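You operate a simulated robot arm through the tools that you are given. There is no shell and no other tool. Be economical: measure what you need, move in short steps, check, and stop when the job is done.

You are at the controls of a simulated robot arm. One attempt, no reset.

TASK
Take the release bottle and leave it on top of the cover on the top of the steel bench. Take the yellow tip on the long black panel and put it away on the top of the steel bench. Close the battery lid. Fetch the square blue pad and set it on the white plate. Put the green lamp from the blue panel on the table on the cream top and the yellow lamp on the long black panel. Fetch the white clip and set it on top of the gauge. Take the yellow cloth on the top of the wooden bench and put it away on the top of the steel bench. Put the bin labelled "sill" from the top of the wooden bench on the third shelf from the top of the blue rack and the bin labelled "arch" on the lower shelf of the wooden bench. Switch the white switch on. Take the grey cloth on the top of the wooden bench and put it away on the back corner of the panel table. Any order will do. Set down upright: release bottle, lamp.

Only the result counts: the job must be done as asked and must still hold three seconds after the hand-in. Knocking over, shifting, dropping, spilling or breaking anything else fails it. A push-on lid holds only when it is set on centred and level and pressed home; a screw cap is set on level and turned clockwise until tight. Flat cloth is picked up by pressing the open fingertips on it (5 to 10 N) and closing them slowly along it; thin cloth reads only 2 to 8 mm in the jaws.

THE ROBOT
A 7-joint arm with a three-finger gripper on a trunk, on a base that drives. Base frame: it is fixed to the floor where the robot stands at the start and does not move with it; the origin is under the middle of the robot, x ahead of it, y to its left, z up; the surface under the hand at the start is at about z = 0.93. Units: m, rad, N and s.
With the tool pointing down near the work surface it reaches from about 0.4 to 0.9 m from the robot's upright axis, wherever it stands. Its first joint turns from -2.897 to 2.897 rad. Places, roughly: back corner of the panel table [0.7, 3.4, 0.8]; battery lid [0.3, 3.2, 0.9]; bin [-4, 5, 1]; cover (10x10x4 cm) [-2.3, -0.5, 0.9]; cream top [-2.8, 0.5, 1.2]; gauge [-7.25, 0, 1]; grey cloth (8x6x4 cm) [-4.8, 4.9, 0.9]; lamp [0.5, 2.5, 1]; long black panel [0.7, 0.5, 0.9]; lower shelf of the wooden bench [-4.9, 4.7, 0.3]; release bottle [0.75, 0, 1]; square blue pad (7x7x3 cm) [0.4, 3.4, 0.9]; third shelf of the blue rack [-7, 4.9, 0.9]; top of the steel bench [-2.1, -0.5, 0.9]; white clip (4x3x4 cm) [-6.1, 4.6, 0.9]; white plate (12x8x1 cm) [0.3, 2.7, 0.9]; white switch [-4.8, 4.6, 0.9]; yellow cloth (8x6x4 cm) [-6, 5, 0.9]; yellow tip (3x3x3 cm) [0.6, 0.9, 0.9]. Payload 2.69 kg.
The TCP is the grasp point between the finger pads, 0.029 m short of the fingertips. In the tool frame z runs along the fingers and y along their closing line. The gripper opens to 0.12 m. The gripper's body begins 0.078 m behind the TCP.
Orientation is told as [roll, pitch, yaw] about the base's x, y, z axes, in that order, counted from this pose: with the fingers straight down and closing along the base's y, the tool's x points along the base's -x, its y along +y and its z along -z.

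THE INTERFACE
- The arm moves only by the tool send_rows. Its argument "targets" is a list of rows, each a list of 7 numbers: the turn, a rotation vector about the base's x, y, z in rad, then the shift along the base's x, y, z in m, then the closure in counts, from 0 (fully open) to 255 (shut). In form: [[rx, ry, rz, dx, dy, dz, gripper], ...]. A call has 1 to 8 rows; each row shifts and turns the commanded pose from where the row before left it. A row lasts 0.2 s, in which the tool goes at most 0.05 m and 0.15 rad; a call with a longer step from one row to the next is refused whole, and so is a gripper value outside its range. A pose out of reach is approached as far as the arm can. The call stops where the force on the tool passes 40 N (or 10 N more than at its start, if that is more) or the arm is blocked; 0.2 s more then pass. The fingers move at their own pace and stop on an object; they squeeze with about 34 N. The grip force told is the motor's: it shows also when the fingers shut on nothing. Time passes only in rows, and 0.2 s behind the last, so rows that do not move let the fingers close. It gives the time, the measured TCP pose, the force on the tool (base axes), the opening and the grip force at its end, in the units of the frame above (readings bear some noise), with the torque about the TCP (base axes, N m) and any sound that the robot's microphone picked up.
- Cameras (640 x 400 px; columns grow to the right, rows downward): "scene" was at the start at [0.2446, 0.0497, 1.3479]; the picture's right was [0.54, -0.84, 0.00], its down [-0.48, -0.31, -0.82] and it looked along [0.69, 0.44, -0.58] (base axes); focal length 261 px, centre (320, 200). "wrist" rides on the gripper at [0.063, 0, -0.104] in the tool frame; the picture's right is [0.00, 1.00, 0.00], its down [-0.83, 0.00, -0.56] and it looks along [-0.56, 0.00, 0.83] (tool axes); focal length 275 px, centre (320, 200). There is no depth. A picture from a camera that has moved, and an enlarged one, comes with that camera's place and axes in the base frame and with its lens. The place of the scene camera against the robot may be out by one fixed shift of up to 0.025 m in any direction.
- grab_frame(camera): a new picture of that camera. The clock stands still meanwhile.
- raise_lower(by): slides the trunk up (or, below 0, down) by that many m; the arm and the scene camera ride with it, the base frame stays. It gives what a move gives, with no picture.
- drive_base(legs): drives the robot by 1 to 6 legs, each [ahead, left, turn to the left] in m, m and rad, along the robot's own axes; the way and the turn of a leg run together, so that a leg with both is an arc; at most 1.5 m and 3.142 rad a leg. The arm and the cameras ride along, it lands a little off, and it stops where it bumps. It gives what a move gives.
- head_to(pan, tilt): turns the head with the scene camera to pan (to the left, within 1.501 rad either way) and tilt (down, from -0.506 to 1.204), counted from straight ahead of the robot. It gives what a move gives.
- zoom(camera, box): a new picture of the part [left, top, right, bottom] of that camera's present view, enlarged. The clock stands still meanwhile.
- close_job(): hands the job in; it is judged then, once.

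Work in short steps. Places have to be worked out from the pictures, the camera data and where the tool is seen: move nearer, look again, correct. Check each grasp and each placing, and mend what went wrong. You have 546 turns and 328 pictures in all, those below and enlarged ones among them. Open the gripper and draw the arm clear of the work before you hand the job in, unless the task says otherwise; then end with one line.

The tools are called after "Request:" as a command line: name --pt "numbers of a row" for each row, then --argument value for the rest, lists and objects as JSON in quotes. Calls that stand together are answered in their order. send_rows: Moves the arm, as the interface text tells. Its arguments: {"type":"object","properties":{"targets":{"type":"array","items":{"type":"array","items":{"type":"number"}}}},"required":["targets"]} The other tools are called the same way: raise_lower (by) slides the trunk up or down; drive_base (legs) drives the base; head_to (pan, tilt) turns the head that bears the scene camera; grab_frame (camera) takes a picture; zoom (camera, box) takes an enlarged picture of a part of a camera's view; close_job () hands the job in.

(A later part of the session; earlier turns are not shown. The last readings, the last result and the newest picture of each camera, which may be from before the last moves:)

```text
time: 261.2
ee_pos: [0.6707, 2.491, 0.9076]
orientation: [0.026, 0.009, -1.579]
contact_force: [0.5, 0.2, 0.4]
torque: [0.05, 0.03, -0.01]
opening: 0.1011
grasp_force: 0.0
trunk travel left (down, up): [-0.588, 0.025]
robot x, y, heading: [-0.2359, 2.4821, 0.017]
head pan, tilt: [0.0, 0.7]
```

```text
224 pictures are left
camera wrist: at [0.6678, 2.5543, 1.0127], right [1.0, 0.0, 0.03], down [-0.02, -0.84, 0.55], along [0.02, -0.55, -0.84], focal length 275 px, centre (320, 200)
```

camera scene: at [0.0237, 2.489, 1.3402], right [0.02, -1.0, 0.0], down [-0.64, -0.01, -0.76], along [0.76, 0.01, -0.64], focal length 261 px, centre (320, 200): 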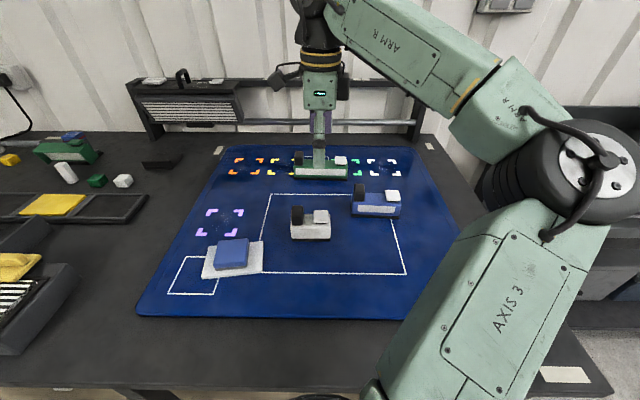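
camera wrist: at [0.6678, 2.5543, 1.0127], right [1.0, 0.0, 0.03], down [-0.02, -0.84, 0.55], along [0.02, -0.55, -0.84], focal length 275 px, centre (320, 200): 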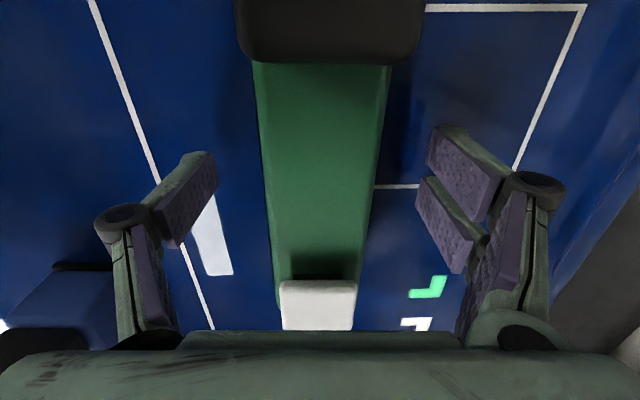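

Centred on the body. I close and lift.

Request:
send_rows --pt "0 0 0 0 0 0.002 120" --pt "0 0 0 0 0 0 200" --pt "0 0 0 0 0 0 255" --pt "0 0 0 0 0 0 255" --pt "0 0 0 0 0 0 255" --pt "0 0 0 0 0 0 255"

Request:
send_rows --pt "0 0 0 0 0 0.02 255" --pt "0 0 0 0 0 0.04 255" --pt "0 0 0 -0.01 0 0.045 255" --pt "0 0 0 -0.025 0 0.04 255" --pt "0 0 0 -0.035 0 0.02 255" --pt "0 0 0 -0.04 0 0 255" --pt "0 0 0 -0.04 0 0 255"

Request:
grab_frame --camera "wrist"

Request:
grab_frame --camera "scene"

```text
time: 262.6
ee_pos: [0.6702, 2.4924, 0.91]
orientation: [0.026, 0.008, -1.579]
contact_force: [-0.8, 0.6, 0.5]
torque: [0.0, 0.11, -0.16]
opening: 0.0458
grasp_force: 34.2
trunk travel left (down, up): [-0.588, 0.025]
robot x, y, heading: [-0.2317, 2.4829, 0.016]
head pan, tilt: [0.0, 0.7]
```

```text
time: 264.2
ee_pos: [0.5191, 2.4926, 1.0746]
orientation: [0.027, 0.009, -1.58]
contact_force: [-0.1, 0.5, -3.2]
torque: [-0.01, 0.0, 0.01]
opening: 0.0456
grasp_force: 33.8
trunk travel left (down, up): [-0.588, 0.025]
robot x, y, heading: [-0.2314, 2.482, 0.013]
head pan, tilt: [0.0, 0.7]
```

```text
223 pictures are left
camera wrist: at [0.5176, 2.5552, 1.1795], right [1.0, 0.0, 0.03], down [-0.02, -0.84, 0.55], along [0.02, -0.55, -0.84], focal length 275 px, centre (320, 200)
```

wrist: 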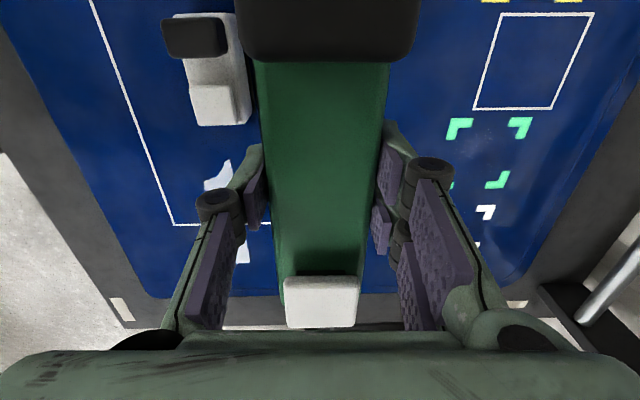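

```text
222 pictures are left
camera scene: at [0.0231, 2.4889, 1.3404], right [0.02, -1.0, 0.0], down [-0.64, -0.01, -0.77], along [0.77, 0.01, -0.64], focal length 261 px, centre (320, 200)
```

scene: 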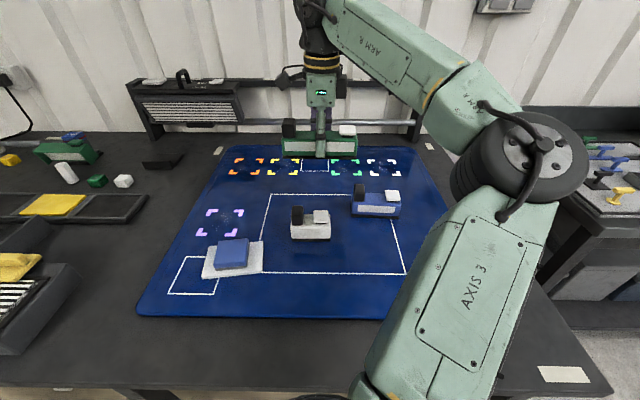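

Green lamp held. I back away from the table and test how high the arm can lift with the tool vertical (the cream top is at 1.2).

Request:
drive_base --legs '[[-0.6, 0, 0]]'

Request:
raise_lower --by 0.025

Request:
send_rows --pt "0 0 0 0 0 0.045 255" --pt "0 0 0 0 0 0.045 255" --pt "0 0 0 0 0 0.045 255" --pt "0 0 0 0 0 0.045 255" --pt "0 0 0 0 0 0.045 255" --pt "0 0 0 0 0 0 255"

```text
time: 267.5
ee_pos: [-0.0757, 2.4772, 1.0741]
orientation: [0.026, 0.009, -1.59]
contact_force: [-0.1, -1.2, -3.1]
torque: [-0.02, 0.01, 0.02]
opening: 0.0456
grasp_force: 34.3
trunk travel left (down, up): [-0.588, 0.025]
robot x, y, heading: [-0.8239, 2.4739, 0.002]
head pan, tilt: [0.0, 0.7]
```

```text
time: 268.2
ee_pos: [-0.0756, 2.4782, 1.0993]
orientation: [0.026, 0.01, -1.59]
contact_force: [0.6, -0.7, -4.4]
torque: [-0.06, -0.02, 0.03]
opening: 0.0456
grasp_force: 34.0
trunk travel left (down, up): [-0.613, 0.0]
robot x, y, heading: [-0.8261, 2.4781, 0.004]
head pan, tilt: [0.0, 0.7]
```

```text
time: 269.6
ee_pos: [-0.0764, 2.4762, 1.1849]
orientation: [0.029, 0.014, -1.589]
contact_force: [-0.2, 0.2, -3.8]
torque: [-0.04, -0.02, -0.02]
opening: 0.0457
grasp_force: 34.2
out of reach, approached as far as the arm can: row 2, 3, 4, 5
trunk travel left (down, up): [-0.613, 0.0]
robot x, y, heading: [-0.8276, 2.4753, -0.003]
head pan, tilt: [0.0, 0.7]
```

At 0.75 m reach z stops at 1.185. I test at a shorter reach.

Request:
send_rows --pt "0 0 0 -0.045 0 0.01 255" --pt "0 0 0 -0.045 0 0.02 255" --pt "0 0 0 -0.04 0 0.03 255" --pt "0 0 0 -0.04 0 0.03 255" --pt "0 0 0 0 0 0.04 255" --pt "0 0 0 0 0 0.04 255" --pt "0 0 0 0 0 0 255"

Request:
grab_frame --camera "scene"

```text
time: 271.2
ee_pos: [-0.2565, 2.4724, 1.2019]
orientation: [0.029, 0.013, -1.591]
contact_force: [-0.2, -0.1, -3.4]
torque: [-0.05, 0.03, -0.04]
opening: 0.0457
grasp_force: 33.6
out of reach, approached as far as the arm can: row 1, 2, 3, 4, 5, 6
trunk travel left (down, up): [-0.613, 0.0]
robot x, y, heading: [-0.832, 2.4774, 0.002]
head pan, tilt: [0.0, 0.7]
```

```text
221 pictures are left
camera scene: at [-0.5725, 2.4807, 1.3653], right [0.0, -1.0, 0.0], down [-0.64, 0.0, -0.76], along [0.76, 0.0, -0.64], focal length 261 px, centre (320, 200)
```

scene: 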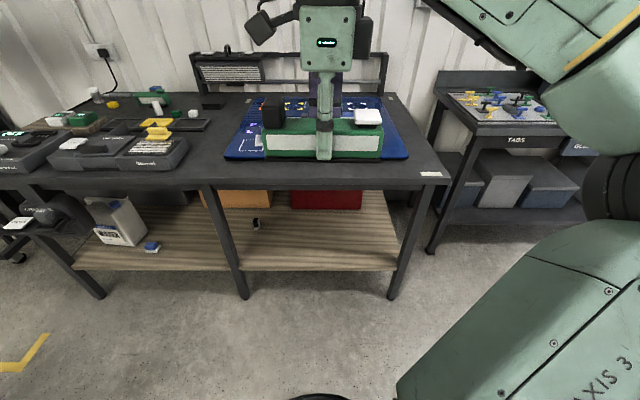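

z tops out near 1.2 with a vertical tool. I test whether tilting the fingers forward (0.6 rad) lets the hand go higher.

Request:
send_rows --pt "0 -0.15 0 0 0 0.01 255" --pt "0 -0.15 0 0 0 0.02 255" --pt "0 -0.15 0 0 0 0.02 255" --pt "0 -0.15 0 0 0 0.02 255" --pt "0 0 0 0 0 0.04 255" --pt "0 0 0 0 0 0.04 255" --pt "0 0 0 0 0 0.04 255" --pt "0 0 0 0 0 0 255"

```text
time: 273.1
ee_pos: [-0.2508, 2.4592, 1.3373]
orientation: [0.63, 0.021, -1.581]
contact_force: [0.4, -0.8, -3.6]
torque: [-0.03, 0.02, 0.03]
opening: 0.0453
grasp_force: 33.7
out of reach, approached as far as the arm can: row 6, 7
trunk travel left (down, up): [-0.613, 0.0]
robot x, y, heading: [-0.8297, 2.4755, 0.006]
head pan, tilt: [0.0, 0.7]
```

Tilting gains about 0.13 m. So I will regrasp the lamp with a forward tilt, its long axis ahead and knob away from me. I undo the tilt and test turning the hand to yaw ≈ -3.1.

Request:
send_rows --pt "0 0.15 0 0 0 -0.045 255" --pt "0 0.15 0 0 0 -0.045 255" --pt "0 0.15 0 0 0 -0.045 255" --pt "0 0.15 0 0 0.01 -0.04 255" --pt "0 0 -0.15 0 0 -0.03 255" --pt "0 0 -0.15 0 0 0 255" --pt "0 0 -0.15 0 0 0 255" --pt "0 0 -0.15 0 0 0 255"

Request:
send_rows --pt "0 0 -0.15 0 0 0 255" --pt "0 0 -0.15 0 0 0 255" --pt "0 0 -0.15 0 0 0 255" --pt "0 0 -0.15 0 0 0 255" --pt "0 0 -0.15 0 0 0 255" --pt "0 0 -0.15 0 0 0 255" --pt "0 0 -0.05 0 0 0 255"

Request:
grab_frame --camera "scene"

```text
time: 274.9
ee_pos: [-0.2496, 2.4701, 1.1325]
orientation: [0.026, 0.009, -2.191]
contact_force: [-1.0, 0.7, -3.4]
torque: [0.01, -0.01, -0.04]
opening: 0.0455
grasp_force: 34.1
trunk travel left (down, up): [-0.613, 0.0]
robot x, y, heading: [-0.8295, 2.4777, 0.001]
head pan, tilt: [0.0, 0.7]
```

```text
time: 276.4
ee_pos: [-0.2495, 2.4707, 1.1323]
orientation: [0.027, 0.007, 3.143]
contact_force: [0.2, -0.3, -3.6]
torque: [0.04, 0.03, 0.02]
opening: 0.0456
grasp_force: 34.0
trunk travel left (down, up): [-0.613, 0.0]
robot x, y, heading: [-0.824, 2.4752, 0.001]
head pan, tilt: [0.0, 0.7]
```

```text
220 pictures are left
camera scene: at [-0.5726, 2.4806, 1.3653], right [0.0, -1.0, 0.0], down [-0.64, 0.0, -0.76], along [0.76, 0.0, -0.64], focal length 261 px, centre (320, 200)
```

scene: 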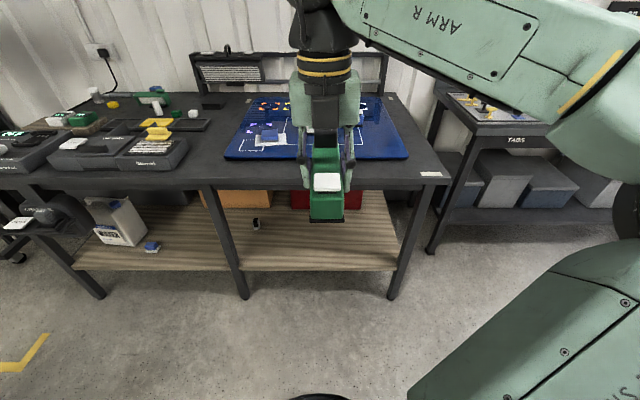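

Yaw π works, knob away from me. I drive to the black panel near y=0.45 to set it down there for the regrasp.

Request:
drive_base --legs '[[0, -1.0, 0], [0, -1.03, 0], [0.82, 0, 0]]'

Request:
grab_frame --camera "scene"

Request:
grab_frame --camera "wrist"

```text
time: 296.4
ee_pos: [0.5665, 0.4389, 1.1328]
orientation: [0.026, 0.009, -3.135]
contact_force: [-0.4, 0.4, -3.1]
torque: [0.01, 0.04, 0.01]
opening: 0.0453
grasp_force: 33.7
trunk travel left (down, up): [-0.613, 0.0]
robot x, y, heading: [-0.0143, 0.4444, 0.004]
head pan, tilt: [0.0, 0.7]
```

```text
219 pictures are left
camera scene: at [0.2429, 0.4485, 1.3652], right [0.01, -1.0, 0.0], down [-0.64, 0.0, -0.76], along [0.76, 0.0, -0.64], focal length 261 px, centre (320, 200)
```

scene: 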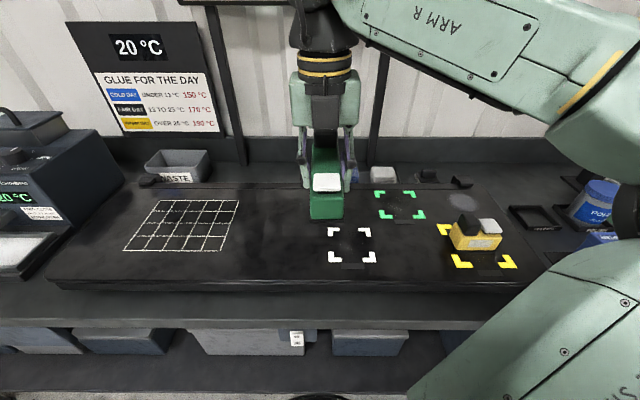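

```text
218 pictures are left
camera wrist: at [0.6286, 0.443, 1.2372], right [0.01, -1.0, 0.03], down [-0.84, 0.01, 0.55], along [-0.55, -0.03, -0.84], focal length 275 px, centre (320, 200)
```

wrist: 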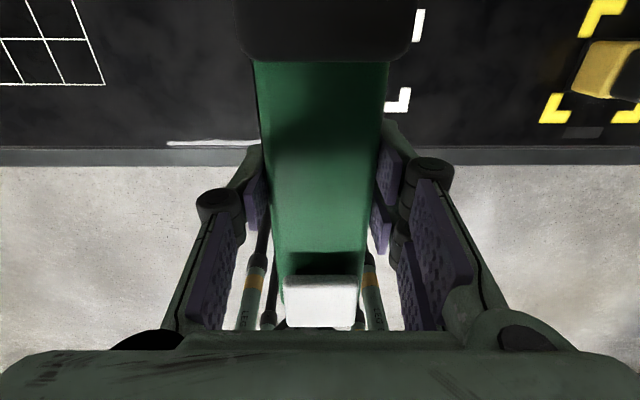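

I move 5.5 cm ahead and lower onto the panel.

Request:
send_rows --pt "0 0 0 0.03 0 -0.02 255" --pt "0 0 0 0.025 0 -0.03 255" --pt "0 0 0 0 0 -0.045 255" --pt "0 0 0 0 0 -0.045 255" --pt "0 0 0 0 0 -0.015 255" --pt "0 0 0 0 0 -0.005 255" --pt "0 0 0 0 0 -0.004 255" --pt "0 0 0 0 0 -0.003 255"

```text
time: 298.2
ee_pos: [0.621, 0.4401, 0.9686]
orientation: [0.027, 0.016, -3.135]
contact_force: [2.2, -3.4, 24.9]
torque: [0.41, 0.35, 0.14]
opening: 0.0457
grasp_force: 34.1
trunk travel left (down, up): [-0.613, 0.0]
robot x, y, heading: [-0.0133, 0.449, 0.005]
head pan, tilt: [0.0, 0.7]
```

Seated. I release, rise, tilt the hand forward 0.6 rad and look.

Request:
send_rows --pt "0 0 0 0 0 0.001 200" --pt "0 0 0 0 0 0 120" --pt "0 0 0 0 0 0 40" --pt "0 0 0 0 0 0.0 20" --pt "0 0 0 0 0 0.04 0" --pt "0 0 0 0 0 0.04 0" --pt "0 0 0 0 0 0.04 0"

Request:
send_rows --pt "0 -0.15 0 0 0 0 0" --pt "0 -0.15 0 0 0 0 0" --pt "0 -0.15 0 0 0 0 0" --pt "0 -0.15 0 0 0 0 0" --pt "0 0 0 0 0 0 0"

Request:
grab_frame --camera "wrist"

Request:
grab_frame --camera "scene"

```text
time: 299.9
ee_pos: [0.6216, 0.4387, 1.0832]
orientation: [0.027, 0.008, -3.136]
contact_force: [0.7, -0.3, -0.9]
torque: [0.01, 0.01, 0.0]
opening: 0.1199
grasp_force: 0.1
trunk travel left (down, up): [-0.613, 0.0]
robot x, y, heading: [-0.0091, 0.4441, 0.003]
head pan, tilt: [0.0, 0.7]
```

```text
time: 300.9
ee_pos: [0.6179, 0.5055, 1.0826]
orientation: [0.022, 0.572, -2.974]
contact_force: [-0.1, 0.6, 0.2]
torque: [0.01, 0.01, 0.01]
opening: 0.12
grasp_force: 0.0
trunk travel left (down, up): [-0.613, 0.0]
robot x, y, heading: [-0.0134, 0.441, 0.007]
head pan, tilt: [0.0, 0.7]
stopped in row 5: the arm was blocked; the commanded pose is now the measured one
```

```text
217 pictures are left
camera wrist: at [0.6137, 0.5079, 1.2035], right [0.16, -0.99, 0.02], down [-0.99, -0.16, 0.02], along [-0.01, -0.02, -1.0], focal length 275 px, centre (320, 200)
```

wrist: 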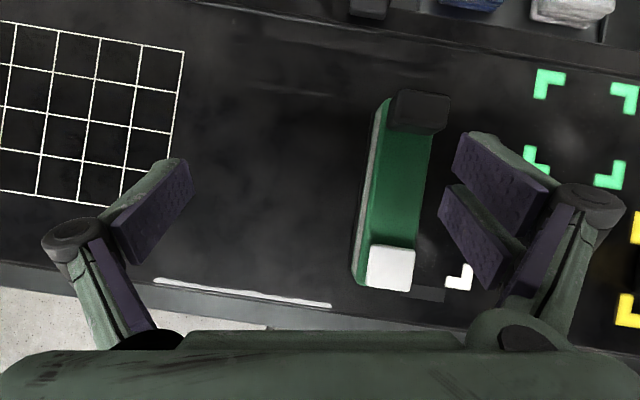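

```text
216 pictures are left
camera scene: at [0.2424, 0.4486, 1.3653], right [0.01, -1.0, 0.0], down [-0.64, 0.0, -0.76], along [0.76, 0.0, -0.64], focal length 261 px, centre (320, 200)
```

scene: 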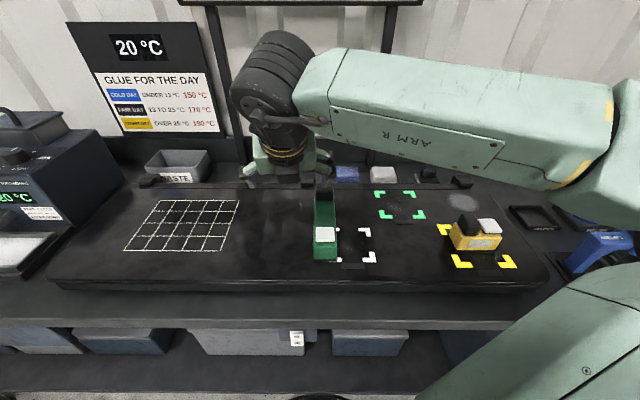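

That posture blocks at yaw π. The gripper is symmetric, so I go back upright and turn to yaw 0 instead, then tilt.

Request:
send_rows --pt "0 0.15 0 0 0 0.01 0" --pt "0 0.15 0 0 0 0.01 0" --pt "0 0.15 0 0 0 0 0" --pt "0 0.12 0 0 0 0 0" --pt "0 0 0.15 0 0 0 0" --pt "0 0 0.15 0 0 0 0" --pt "0 0 0.15 0 0 0 0" --pt "0 0 0.15 0 0 0 0"

Request:
send_rows --pt "0 0 0.15 0 0 0 0" --pt "0 0 0.15 0 0 0 0" --pt "0 0 0.15 0 0 0 0" --pt "0 0 0.15 0 0 0 0" --pt "0 0 0.15 0 0 0 0" --pt "0 0 0.15 0 0 0 0" --pt "0 0 0.15 0 0 0 0" --pt "0 0 0.15 0 0 0 0"

Request:
send_rows --pt "0 0 0.15 0 0 0 0" --pt "0 0 0.15 0 0 0 0" --pt "0 0 0.15 0 0 0 0" --pt "0 0 0.15 0 0 0 0" --pt "0 0 0.15 0 0 0 0" --pt "0 0 0.15 0 0 0 0" --pt "0 0 0.15 0 0 0 0" --pt "0 0 0.13 0 0 0 0"

```text
time: 302.7
ee_pos: [0.6166, 0.5044, 1.1011]
orientation: [-0.062, 0.008, -2.4]
contact_force: [-0.8, -0.4, 0.3]
torque: [0.01, -0.03, -0.01]
opening: 0.12
grasp_force: 0.0
trunk travel left (down, up): [-0.613, 0.0]
robot x, y, heading: [-0.0134, 0.4427, 0.006]
head pan, tilt: [0.0, 0.7]
```

```text
time: 304.5
ee_pos: [0.6168, 0.5047, 1.1022]
orientation: [-0.062, 0.007, -1.198]
contact_force: [0.0, -0.5, 0.0]
torque: [0.01, 0.01, -0.01]
opening: 0.1202
grasp_force: 0.1
trunk travel left (down, up): [-0.613, 0.0]
robot x, y, heading: [-0.0142, 0.4448, 0.009]
head pan, tilt: [0.0, 0.7]
```

```text
time: 306.3
ee_pos: [0.6167, 0.5032, 1.0993]
orientation: [-0.065, 0.005, -0.021]
contact_force: [0.7, -0.3, -0.1]
torque: [-0.05, 0.01, 0.01]
opening: 0.12
grasp_force: 0.1
trunk travel left (down, up): [-0.613, 0.0]
robot x, y, heading: [-0.013, 0.448, 0.005]
head pan, tilt: [0.0, 0.7]
```

Request:
send_rows --pt "0.065 0 0.02 0 -0.02 0 0" --pt "0 -0.15 0 0 -0.02 0.01 0" --pt "0 -0.15 0 0 -0.024 0.01 0" --pt "0 -0.15 0 0 0 0 0" --pt "0 -0.15 0 0 0 0 0" --pt "0 0 0 0 0 0 0"

Request:
grab_frame --camera "wrist"

Request:
grab_frame --camera "scene"

```text
time: 307.7
ee_pos: [0.6167, 0.4412, 1.1211]
orientation: [0.004, -0.594, 0.0]
contact_force: [-0.9, 0.2, -0.7]
torque: [0.01, -0.01, 0.0]
opening: 0.1202
grasp_force: 0.1
trunk travel left (down, up): [-0.613, 0.0]
robot x, y, heading: [-0.0161, 0.4463, 0.009]
head pan, tilt: [0.0, 0.7]
```

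```text
215 pictures are left
camera wrist: at [0.5065, 0.4411, 1.1725], right [0.0, 1.0, 0.0], down [0.38, 0.0, 0.93], along [0.93, 0.0, -0.38], focal length 275 px, centre (320, 200)
```

wrist: 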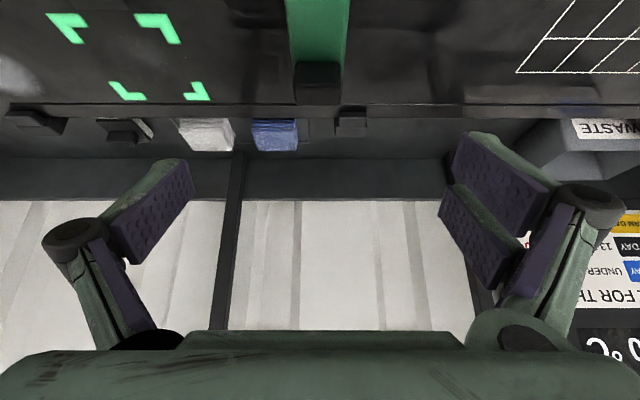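

```text
214 pictures are left
camera scene: at [0.2425, 0.4485, 1.3653], right [0.01, -1.0, 0.0], down [-0.64, 0.0, -0.76], along [0.76, 0.01, -0.64], focal length 261 px, centre (320, 200)
```

scene: 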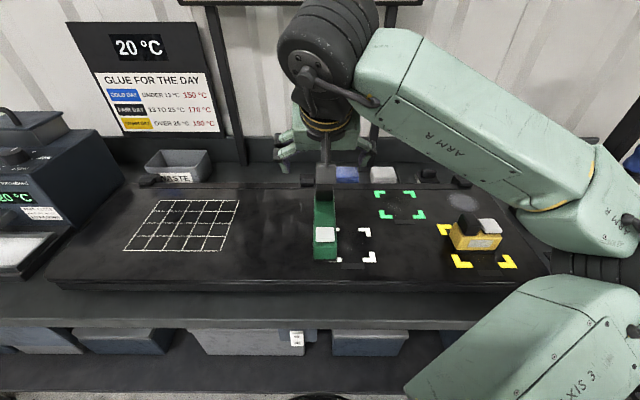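

Yaw 0 with tilt works. I reduce the tilt to 0.5 and descend onto the lamp body.

Request:
send_rows --pt "0 0.094 0 0.01 -0.001 -0.02 40" --pt "0 0 0 0.0 0 -0.04 40" --pt "0 0 0 0.0 0 -0.03 40" --pt "0 0 0 0 0 -0.02 40" --pt "0 0 0 0 0 0 40"

Request:
zoom --camera "scene" --box '[220, 120, 420, 280]'

Request:
grab_frame --camera "wrist"

```text
time: 308.9
ee_pos: [0.6265, 0.439, 1.0109]
orientation: [0.004, -0.497, -0.004]
contact_force: [0.1, 0.6, 0.4]
torque: [0.02, 0.01, -0.05]
opening: 0.101
grasp_force: 0.0
trunk travel left (down, up): [-0.613, 0.0]
robot x, y, heading: [-0.0129, 0.4449, 0.009]
head pan, tilt: [0.0, 0.7]
```

```text
2.50 times, centred on (320, 200) of scene
camera zoom: at [0.2424, 0.4485, 1.3654], right [0.01, -1.0, 0.0], down [-0.64, 0.0, -0.76], along [0.76, 0.01, -0.64], focal length 652 px, centre (320, 200)
```

zoom: 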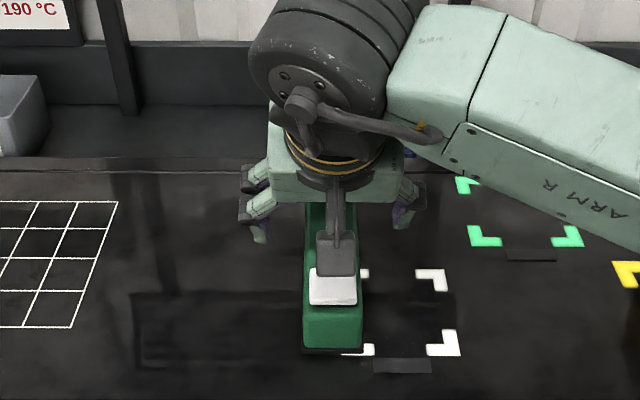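

```text
212 pictures are left
camera wrist: at [0.5216, 0.439, 1.0717], right [0.0, 1.0, 0.0], down [0.47, 0.0, 0.89], along [0.89, 0.0, -0.47], focal length 275 px, centre (320, 200)
```

wrist: 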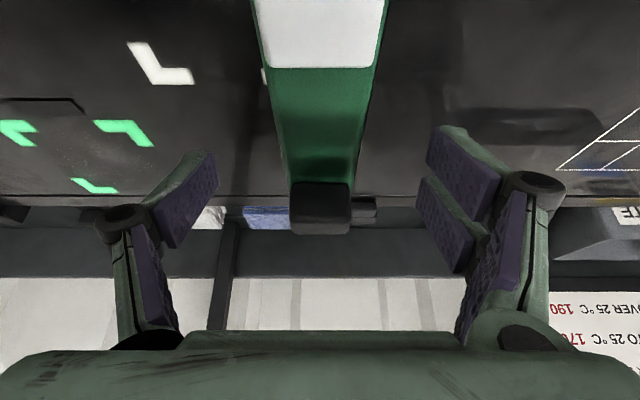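

Request:
send_rows --pt "0 0 0 0.004 0 -0.012 40" --pt "0 0 0 0 0 -0.01 40" --pt "0 0 0 0 0 0 120" --pt "0 0 0 0 0 0 200" --pt "0 0 0 0 0 0 255" --pt "0 0 0 0 0 0 255" --pt "0 0 0 0 0 0 255"

Request:
grab_frame --camera "wrist"

```text
time: 310.5
ee_pos: [0.63, 0.4397, 0.9886]
orientation: [0.002, -0.5, -0.001]
contact_force: [0.8, -0.7, 0.6]
torque: [-0.12, 0.12, 0.13]
opening: 0.0459
grasp_force: 24.6
trunk travel left (down, up): [-0.613, 0.0]
robot x, y, heading: [-0.0099, 0.4454, 0.009]
head pan, tilt: [0.0, 0.7]
```

```text
211 pictures are left
camera wrist: at [0.5257, 0.4399, 1.051], right [0.0, 1.0, 0.0], down [0.47, 0.0, 0.89], along [0.89, 0.0, -0.47], focal length 275 px, centre (320, 200)
```

wrist: 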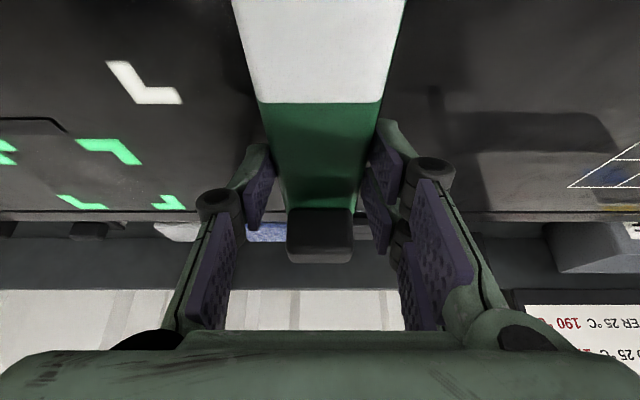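

Gripped with tilt. I lift and retract, then test the height.

Request:
send_rows --pt "0 0 0 0 0 0 255" --pt "0 0 0 0 0 0.03 255" --pt "0 0 0 0 0 0.045 255" --pt "0 0 0 0 0 0.045 255" --pt "0 0 0 0 0 0.045 255" --pt "0 0 0 0 0 0.045 255" --pt "0 0 0 0 0 0.045 255" --pt "0 0 0 0 0 0.045 255"

Request:
grab_frame --camera "scene"

```text
time: 312.3
ee_pos: [0.6331, 0.4416, 1.2914]
orientation: [0.002, -0.498, -0.003]
contact_force: [-0.3, 0.5, -4.3]
torque: [0.0, -0.04, 0.0]
opening: 0.0457
grasp_force: 33.7
trunk travel left (down, up): [-0.613, 0.0]
robot x, y, heading: [-0.0146, 0.4452, 0.008]
head pan, tilt: [0.0, 0.7]
```

```text
210 pictures are left
camera scene: at [0.2425, 0.4489, 1.3652], right [0.01, -1.0, 0.0], down [-0.64, 0.0, -0.76], along [0.76, 0.0, -0.64], focal length 261 px, centre (320, 200)
```

scene: 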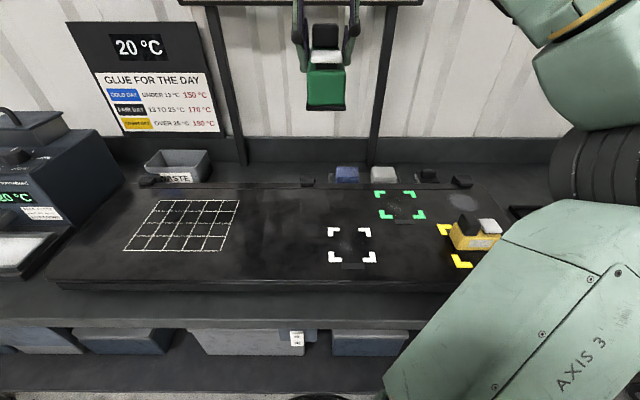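

z=1.29 is reachable with the tilt. I drive toward the cart with the cream top and look.

Request:
drive_base --legs '[[-0.5, 0, 0], [0, 0, 3.13], [0.8, 0, 0]]'

Request:
head_to --pan 0.0 --tilt 0.35

Request:
grab_frame --camera "scene"

Request:
zoom --camera "scene" --box '[200, 60, 520, 260]'

```text
time: 326.5
ee_pos: [-1.9406, 0.5429, 1.2909]
orientation: [0.001, -0.497, 3.064]
contact_force: [-0.3, -0.3, -3.6]
torque: [0.01, 0.0, -0.01]
opening: 0.0453
grasp_force: 34.4
trunk travel left (down, up): [-0.613, 0.0]
robot x, y, heading: [-1.2966, 0.4916, 3.071]
head pan, tilt: [0.0, 0.7]
```

```text
time: 327.3
ee_pos: [-1.9419, 0.5415, 1.2913]
orientation: [0.001, -0.499, 3.065]
contact_force: [-0.9, 0.1, -3.6]
torque: [-0.02, 0.01, -0.01]
opening: 0.0455
grasp_force: 33.8
trunk travel left (down, up): [-0.613, 0.0]
robot x, y, heading: [-1.2976, 0.4905, 3.076]
head pan, tilt: [0.0, 0.351]
```

```text
209 pictures are left
camera scene: at [-1.5313, 0.5089, 1.3966], right [0.07, 1.0, 0.0], down [0.34, -0.02, -0.94], along [-0.94, 0.06, -0.34], focal length 261 px, centre (320, 200)
```

scene: 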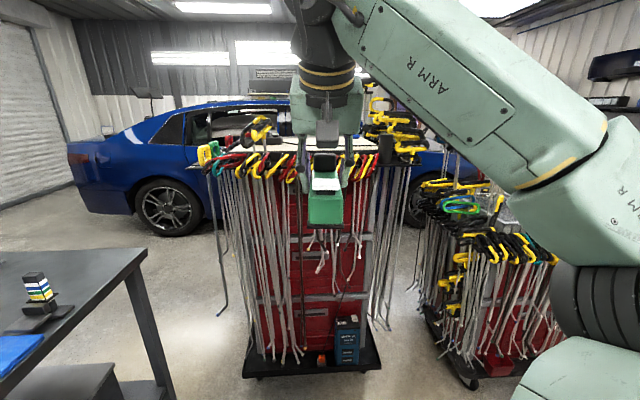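

```text
2.00 times, centred on (360, 160) of scene
camera zoom: at [-1.5313, 0.5089, 1.3966], right [0.07, 1.0, 0.0], down [0.34, -0.02, -0.94], along [-0.94, 0.06, -0.34], focal length 521 px, centre (240, 280)
```

zoom: 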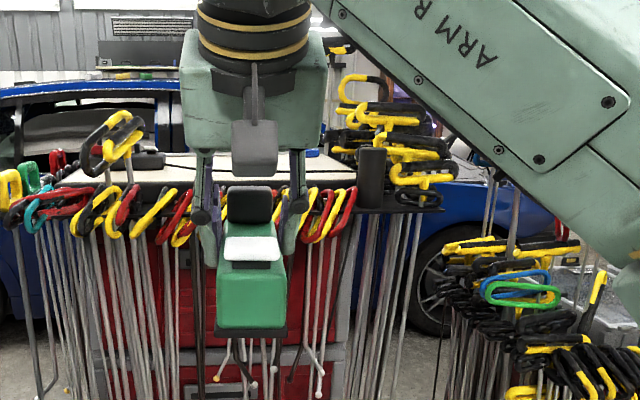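

The cream top spans roughly y 0.2–0.84, front edge near x=-2.65, rods' handles at the rim. I test that the arm keeps this height at 0.76 m reach.

Request:
send_rows --pt "0 0 0 -0.04 0 0.01 255" --pt "0 0 0 -0.04 0 0.01 255" --pt "0 0 0 -0.035 -0.0 0.0 255" --pt "0 0 0 0 0 0 255"

Request:
grab_frame --camera "wrist"

```text
time: 328.3
ee_pos: [-2.0552, 0.5413, 1.3134]
orientation: [0.001, -0.497, 3.065]
contact_force: [-0.2, 0.5, -2.8]
torque: [0.01, 0.01, -0.03]
opening: 0.0455
grasp_force: 34.3
trunk travel left (down, up): [-0.613, 0.0]
robot x, y, heading: [-1.2943, 0.4881, 3.078]
head pan, tilt: [0.0, 0.351]
```

```text
207 pictures are left
camera wrist: at [-1.9503, 0.5341, 1.3745], right [-0.07, -1.0, 0.0], down [-0.46, 0.03, 0.89], along [-0.88, 0.06, -0.47], focal length 275 px, centre (320, 200)
```

wrist: 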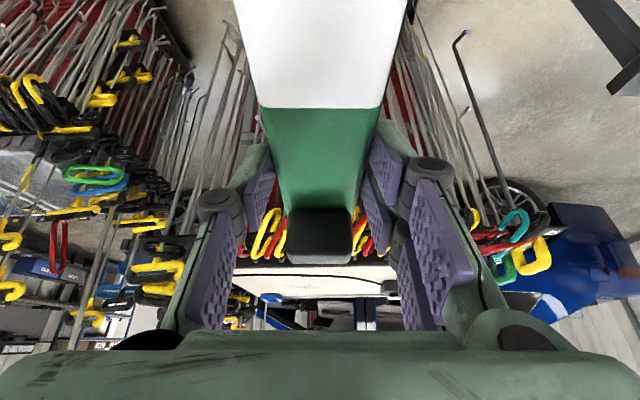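

Height holds at 0.76 m reach. I check the elbow's whereabouts relative to the carts before driving in.

Request:
head_to --pan -0.8 --tilt 0.3

Request:
grab_frame --camera "scene"

```text
time: 329.4
ee_pos: [-2.0551, 0.541, 1.3114]
orientation: [0.002, -0.499, 3.063]
contact_force: [0.2, -0.7, -4.1]
torque: [0.03, 0.01, -0.01]
opening: 0.0455
grasp_force: 33.8
trunk travel left (down, up): [-0.613, 0.0]
robot x, y, heading: [-1.2976, 0.4847, 3.072]
head pan, tilt: [-0.799, 0.3]
```

```text
206 pictures are left
camera scene: at [-1.4988, 0.5737, 1.4014], right [0.76, 0.65, 0.0], down [0.19, -0.23, -0.96], along [-0.62, 0.73, -0.3], focal length 261 px, centre (320, 200)
```

scene: 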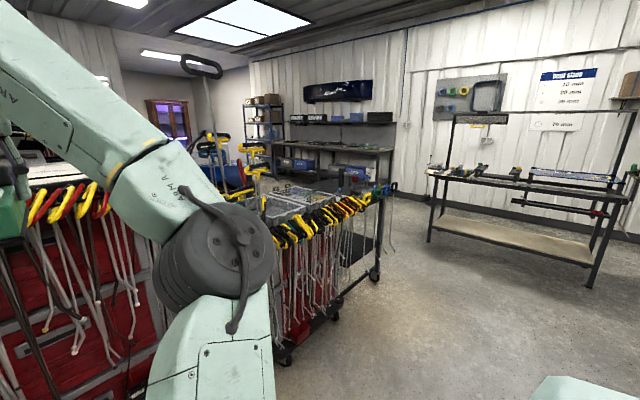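

The elbow sits ~0.55 m ahead, 0.27 m right at z≈1.2, so I approach from the left front with the heading turned right: elbow then stays clear of the rim. First the turn and half the way.

Request:
drive_base --legs '[[0, 0, -0.355], [0.3, 0.26, 0]]'

Request:
head_to --pan 0.0 --tilt 0.4

Request:
grab_frame --camera "scene"

Request:
head_to --pan -0.7 --tilt 0.4

Request:
grab_frame --camera "scene"

```text
time: 333.2
ee_pos: [-2.3681, 0.6842, 1.312]
orientation: [0.001, -0.498, 2.715]
contact_force: [0.2, 0.9, -3.8]
torque: [0.01, 0.02, -0.02]
opening: 0.0453
grasp_force: 34.4
trunk travel left (down, up): [-0.613, 0.0]
robot x, y, heading: [-1.6695, 0.3787, 2.723]
head pan, tilt: [-0.799, 0.3]
```

```text
time: 334.3
ee_pos: [-2.3678, 0.6849, 1.313]
orientation: [0.002, -0.497, 2.714]
contact_force: [-0.4, 0.3, -4.2]
torque: [0.01, 0.04, 0.02]
opening: 0.0455
grasp_force: 33.9
trunk travel left (down, up): [-0.613, 0.0]
robot x, y, heading: [-1.6739, 0.3767, 2.723]
head pan, tilt: [0.0, 0.4]
```

```text
205 pictures are left
camera scene: at [-1.8862, 0.4794, 1.3921], right [0.41, 0.91, 0.0], down [0.36, -0.16, -0.92], along [-0.84, 0.38, -0.39], focal length 261 px, centre (320, 200)
```

scene: 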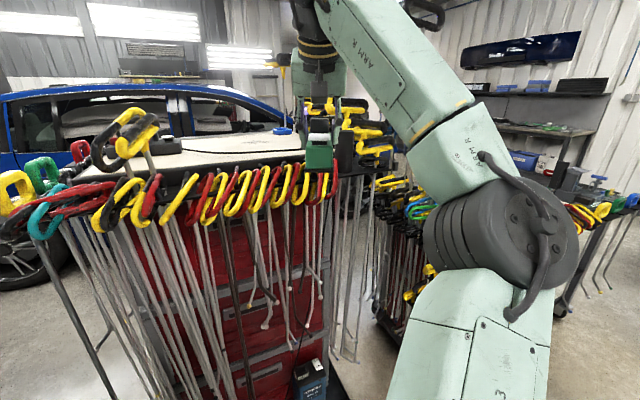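

```text
time: 335.4
ee_pos: [-2.3677, 0.6842, 1.3122]
orientation: [0.001, -0.497, 2.714]
contact_force: [0.1, -0.8, -3.3]
torque: [0.0, -0.01, 0.02]
opening: 0.0455
grasp_force: 34.1
trunk travel left (down, up): [-0.613, 0.0]
robot x, y, heading: [-1.6706, 0.3746, 2.718]
head pan, tilt: [-0.7, 0.4]
```

```text
204 pictures are left
camera scene: at [-1.8422, 0.5249, 1.3921], right [0.9, 0.44, 0.0], down [0.17, -0.35, -0.92], along [-0.4, 0.83, -0.39], focal length 261 px, centre (320, 200)
```

scene: 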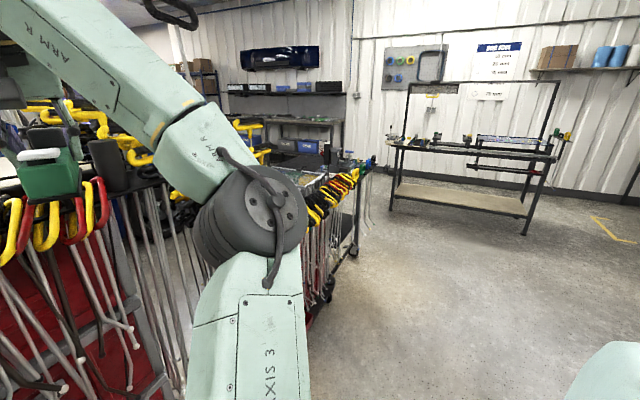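

Request:
zoom --camera "scene" --box '[0, 90, 200, 215]'

Request:
head_to --pan 0.1 --tilt 0.4

Request:
zoom --camera "scene" --box '[120, 90, 360, 240]'

```text
3.20 times, centred on (100, 152) of scene
camera zoom: at [-1.8422, 0.5249, 1.3921], right [0.9, 0.44, 0.0], down [0.17, -0.35, -0.92], along [-0.4, 0.83, -0.39], focal length 834 px, centre (1024, 352)
```

zoom: 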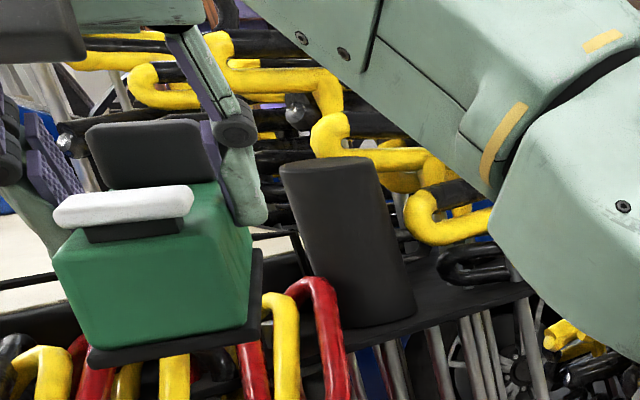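

```text
time: 336.5
ee_pos: [-2.3667, 0.6841, 1.3126]
orientation: [0.002, -0.498, 2.714]
contact_force: [0.5, -1.0, -3.6]
torque: [0.01, 0.0, 0.04]
opening: 0.0459
grasp_force: 34.0
trunk travel left (down, up): [-0.613, 0.0]
robot x, y, heading: [-1.675, 0.3763, 2.725]
head pan, tilt: [0.099, 0.4]
```

```text
2.67 times, centred on (240, 165) of scene
camera zoom: at [-1.8896, 0.4708, 1.3921], right [0.31, 0.95, 0.0], down [0.37, -0.12, -0.92], along [-0.87, 0.29, -0.39], focal length 695 px, centre (533, 293)
```

zoom: 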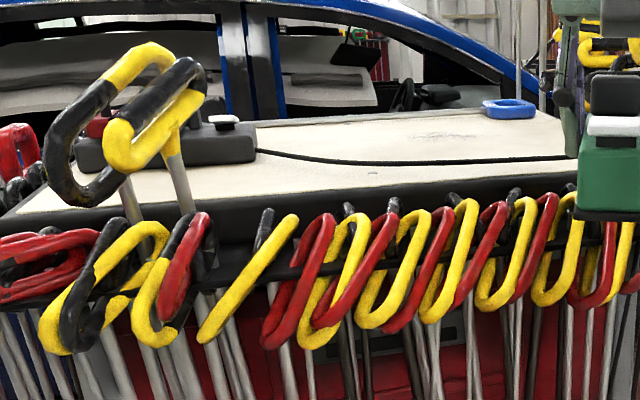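

The loops at the rim may reach x≈-2.46 while my elbow would come to ≈-2.5, so I want more tilt (≈0.85) for clearance. I go back to the black panel to regrasp the lamp.

Request:
drive_base --legs '[[-0.3, 0, 0], [0, 0, -2.72], [0.7, 0.1, 0], [0.65, 0.09, 0]]'

Request:
head_to --pan 0.0 --tilt 0.7

Request:
grab_frame --camera "scene"

```text
time: 351.8
ee_pos: [0.7012, 0.3911, 1.3127]
orientation: [0.001, -0.497, -0.031]
contact_force: [-0.2, -0.7, -3.4]
torque: [-0.03, 0.01, 0.0]
opening: 0.0457
grasp_force: 33.8
trunk travel left (down, up): [-0.613, 0.0]
robot x, y, heading: [-0.0609, 0.4066, -0.026]
head pan, tilt: [0.099, 0.4]
```

```text
time: 352.6
ee_pos: [0.7006, 0.3913, 1.3128]
orientation: [0.001, -0.498, -0.03]
contact_force: [1.0, 0.3, -2.7]
torque: [0.01, -0.02, 0.0]
opening: 0.0456
grasp_force: 34.2
trunk travel left (down, up): [-0.613, 0.0]
robot x, y, heading: [-0.0627, 0.4126, -0.026]
head pan, tilt: [0.0, 0.7]
```

```text
201 pictures are left
camera scene: at [0.1968, 0.4044, 1.3653], right [-0.02, -1.0, 0.0], down [-0.64, 0.01, -0.77], along [0.77, -0.02, -0.64], focal length 261 px, centre (320, 200)
```

scene: 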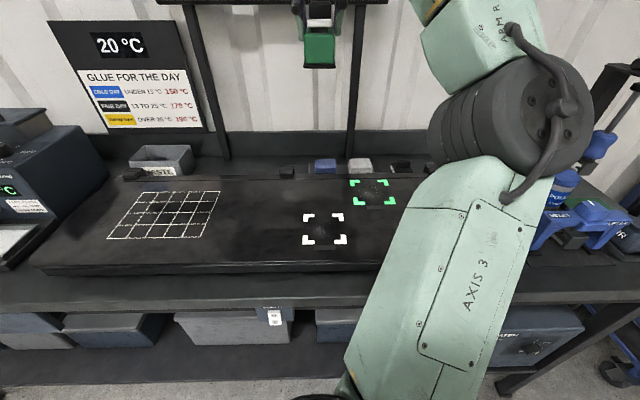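

I lower the lamp back onto the panel at about [0.63,0.44].

Request:
send_rows --pt "0 0 0 -0.02 0.015 -0.04 255" --pt "0 0 0 -0.02 0.015 -0.04 255" --pt "0 0 0 -0.02 0.015 -0.04 255" --pt "0 0 0 -0.01 0.005 -0.045 255" --pt "0 0 0 0 0 -0.045 255" --pt "0 0 0 0 0 -0.045 255" --pt "0 0 0 0 0 -0.045 255"

Request:
send_rows --pt "0 0 0 0 0 -0.01 255" --pt "0 0 0 0 0 -0.006 255" --pt "0 0 0 0 0 -0.004 255" --pt "0 0 0 0 0 -0.003 255" --pt "0 0 0 0 0 -0.003 255"

```text
time: 354.2
ee_pos: [0.6345, 0.4422, 1.0102]
orientation: [0.005, -0.498, -0.032]
contact_force: [0.1, 0.1, -4.1]
torque: [0.01, -0.02, 0.03]
opening: 0.0456
grasp_force: 33.6
trunk travel left (down, up): [-0.613, 0.0]
robot x, y, heading: [-0.0582, 0.4078, -0.026]
head pan, tilt: [0.0, 0.7]
```

```text
time: 355.4
ee_pos: [0.6333, 0.442, 0.9888]
orientation: [0.004, -0.501, -0.031]
contact_force: [-1.3, -0.7, 10.6]
torque: [-0.19, 0.81, 0.05]
opening: 0.0458
grasp_force: 34.4
trunk travel left (down, up): [-0.613, 0.0]
robot x, y, heading: [-0.0588, 0.407, -0.024]
head pan, tilt: [0.0, 0.7]
```

Request:
send_rows --pt "0 0 0 0 0 0.001 200" --pt "0 0 0 0 0 0 120" --pt "0 0 0 0 0 0 40" --pt "0 0 0 0 0 0 20" --pt "0 0 0 -0.015 0 0.04 20" --pt "0 0 0 -0.01 0 0.04 20" --pt "0 -0.12 0 0 0 0.01 20" --pt "0 -0.12 0 0 0 0 20"

Request:
send_rows --pt "0 -0.11 0 0 0 0 20" --pt "0 0 0 0.015 0 0 20" --pt "0 0 0 0.013 0 -0.03 20" --pt "0 0 0 0 0 0 20"

Request:
grab_frame --camera "wrist"

Request:
zoom --camera "scene" --box '[220, 100, 420, 260]'

```text
time: 357.2
ee_pos: [0.6057, 0.4415, 1.0784]
orientation: [0.012, -0.74, -0.036]
contact_force: [-0.3, -0.3, -1.0]
torque: [-0.02, -0.01, 0.01]
opening: 0.1105
grasp_force: 0.0
trunk travel left (down, up): [-0.613, 0.0]
robot x, y, heading: [-0.0598, 0.4077, -0.023]
head pan, tilt: [0.0, 0.7]
```

```text
time: 358.2
ee_pos: [0.6343, 0.4424, 1.0466]
orientation: [0.019, -0.848, -0.043]
contact_force: [0.2, 0.0, -0.2]
torque: [0.0, -0.02, -0.04]
opening: 0.1107
grasp_force: 0.0
trunk travel left (down, up): [-0.613, 0.0]
robot x, y, heading: [-0.0624, 0.4079, -0.02]
head pan, tilt: [0.0, 0.7]
```

```text
200 pictures are left
camera wrist: at [0.5148, 0.4445, 1.0689], right [0.02, 1.0, 0.01], down [0.13, -0.01, 0.99], along [0.99, -0.02, -0.13], focal length 275 px, centre (320, 200)
```

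wrist: 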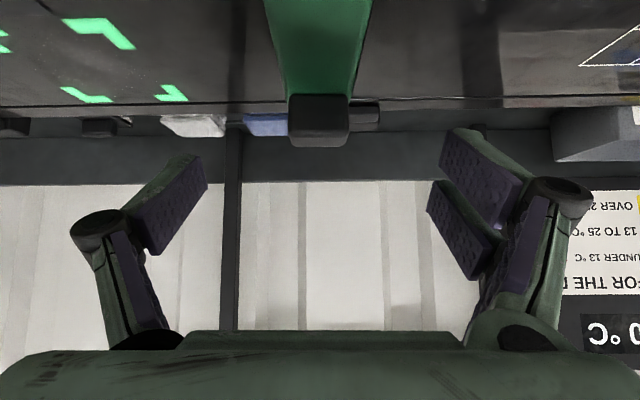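

```text
2.50 times, centred on (320, 180) of scene
camera zoom: at [0.1963, 0.4044, 1.3654], right [-0.02, -1.0, 0.0], down [-0.64, 0.01, -0.77], along [0.76, -0.02, -0.64], focal length 652 px, centre (320, 250)
```

zoom: 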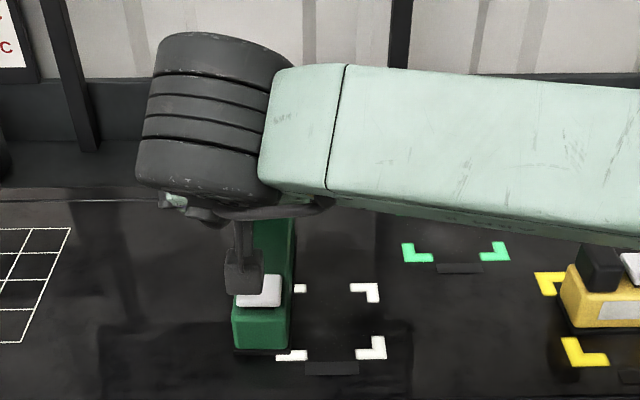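

The camera housing would be near the flap; I shift 12 mm back so it clears the lamp's end, then descend gently.

Request:
send_rows --pt "0 0 0 -0.013 0 0 20" --pt "0 0 0 0 0 -0.025 20" --pt "0 0 0 0 0 -0.015 20" --pt "0 0 0 0 0 -0.012 20" --pt "0 0 0 0 0 0 20"

Request:
grab_frame --camera "wrist"

Request:
zoom --camera "scene" --box '[220, 100, 420, 260]'

```text
time: 359.4
ee_pos: [0.6193, 0.4416, 0.9955]
orientation: [0.02, -0.848, -0.043]
contact_force: [0.2, -0.2, 0.4]
torque: [-0.03, -0.01, 0.0]
opening: 0.1104
grasp_force: 0.1
trunk travel left (down, up): [-0.613, 0.0]
robot x, y, heading: [-0.062, 0.4087, -0.024]
head pan, tilt: [0.0, 0.7]
```

```text
198 pictures are left
camera wrist: at [0.5002, 0.4446, 1.0176], right [0.02, 1.0, 0.01], down [0.13, -0.01, 0.99], along [0.99, -0.02, -0.13], focal length 275 px, centre (320, 200)
```

wrist: 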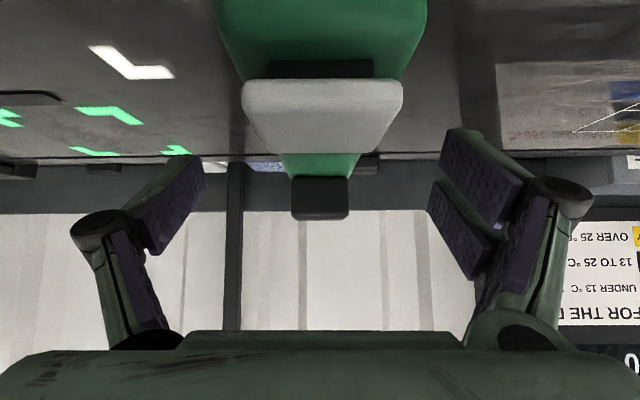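

```text
2.50 times, centred on (320, 180) of scene
camera zoom: at [0.1964, 0.4044, 1.3653], right [-0.02, -1.0, 0.0], down [-0.64, 0.01, -0.76], along [0.76, -0.02, -0.64], focal length 652 px, centre (320, 250)
```

zoom: 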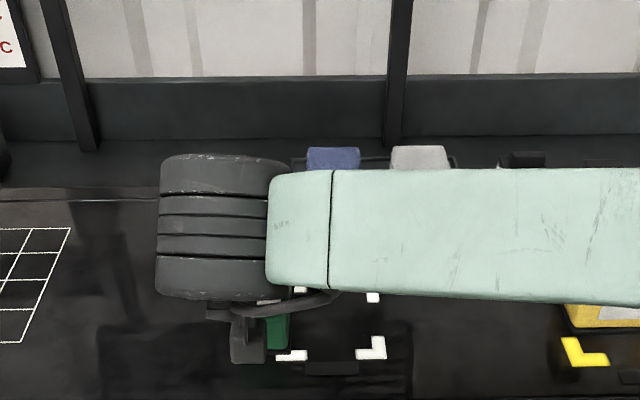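

Request:
send_rows --pt "0 0 0 0 0 0 120" --pt "0 0 0 0 0 0 200" --pt "0 0 0 0 0 0 255" --pt "0 0 0 0 0 0 255" --pt "0 0 0 0 0 0 255" --pt "0 0 0 0 0 0 255"

Request:
send_rows --pt "0 0 0 0 0 0.03 255" --pt "0 0 0 0 0 0.045 255" --pt "0 0 0 0 0 0.045 255" --pt "0 0 0 0 0 0.045 255" --pt "0 0 0 0 0 0.045 255" --pt "0 0 0 0 0 0.045 255" --pt "0 0 0 0 0 0.045 255" --pt "0 0 0 0 0 0.045 255"

Request:
grab_frame --camera "scene"

Request:
grab_frame --camera "wrist"

```text
time: 360.8
ee_pos: [0.62, 0.4414, 0.9967]
orientation: [0.02, -0.847, -0.042]
contact_force: [0.2, 0.7, 0.0]
torque: [0.05, -0.02, -0.06]
opening: 0.0455
grasp_force: 29.1
trunk travel left (down, up): [-0.613, 0.0]
robot x, y, heading: [-0.0612, 0.4062, -0.023]
head pan, tilt: [0.0, 0.7]
```

```text
time: 362.6
ee_pos: [0.6178, 0.4443, 1.3402]
orientation: [0.018, -0.847, -0.04]
contact_force: [0.3, 0.8, -3.5]
torque: [-0.02, 0.05, 0.02]
opening: 0.0455
grasp_force: 34.1
trunk travel left (down, up): [-0.613, 0.0]
robot x, y, heading: [-0.0598, 0.4071, -0.025]
head pan, tilt: [0.0, 0.7]
```

```text
196 pictures are left
camera scene: at [0.1968, 0.4047, 1.3652], right [-0.02, -1.0, 0.0], down [-0.64, 0.01, -0.76], along [0.76, -0.02, -0.64], focal length 261 px, centre (320, 200)
```

scene: 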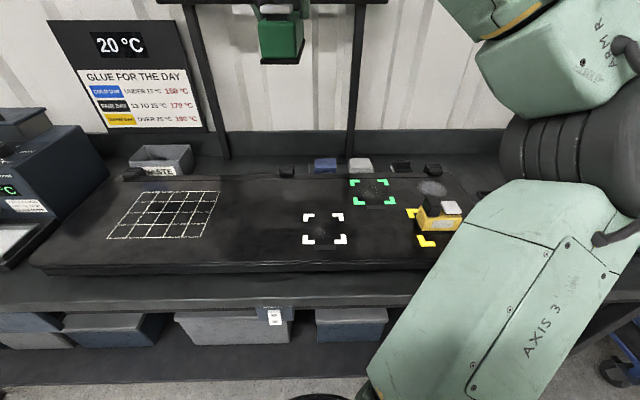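

```text
195 pictures are left
camera wrist: at [0.4991, 0.4467, 1.362], right [0.03, 1.0, 0.01], down [0.13, -0.01, 0.99], along [0.99, -0.02, -0.13], focal length 275 px, centre (320, 200)
```

wrist: 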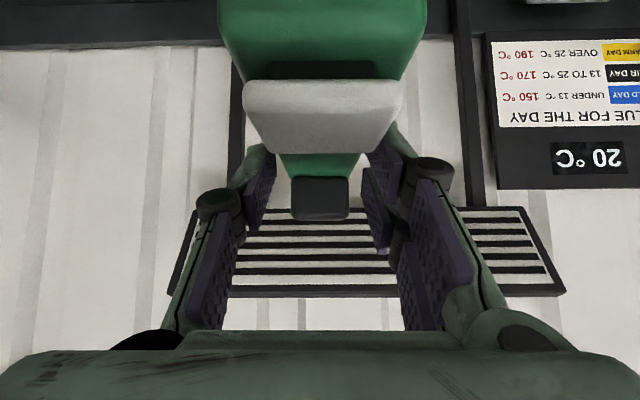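

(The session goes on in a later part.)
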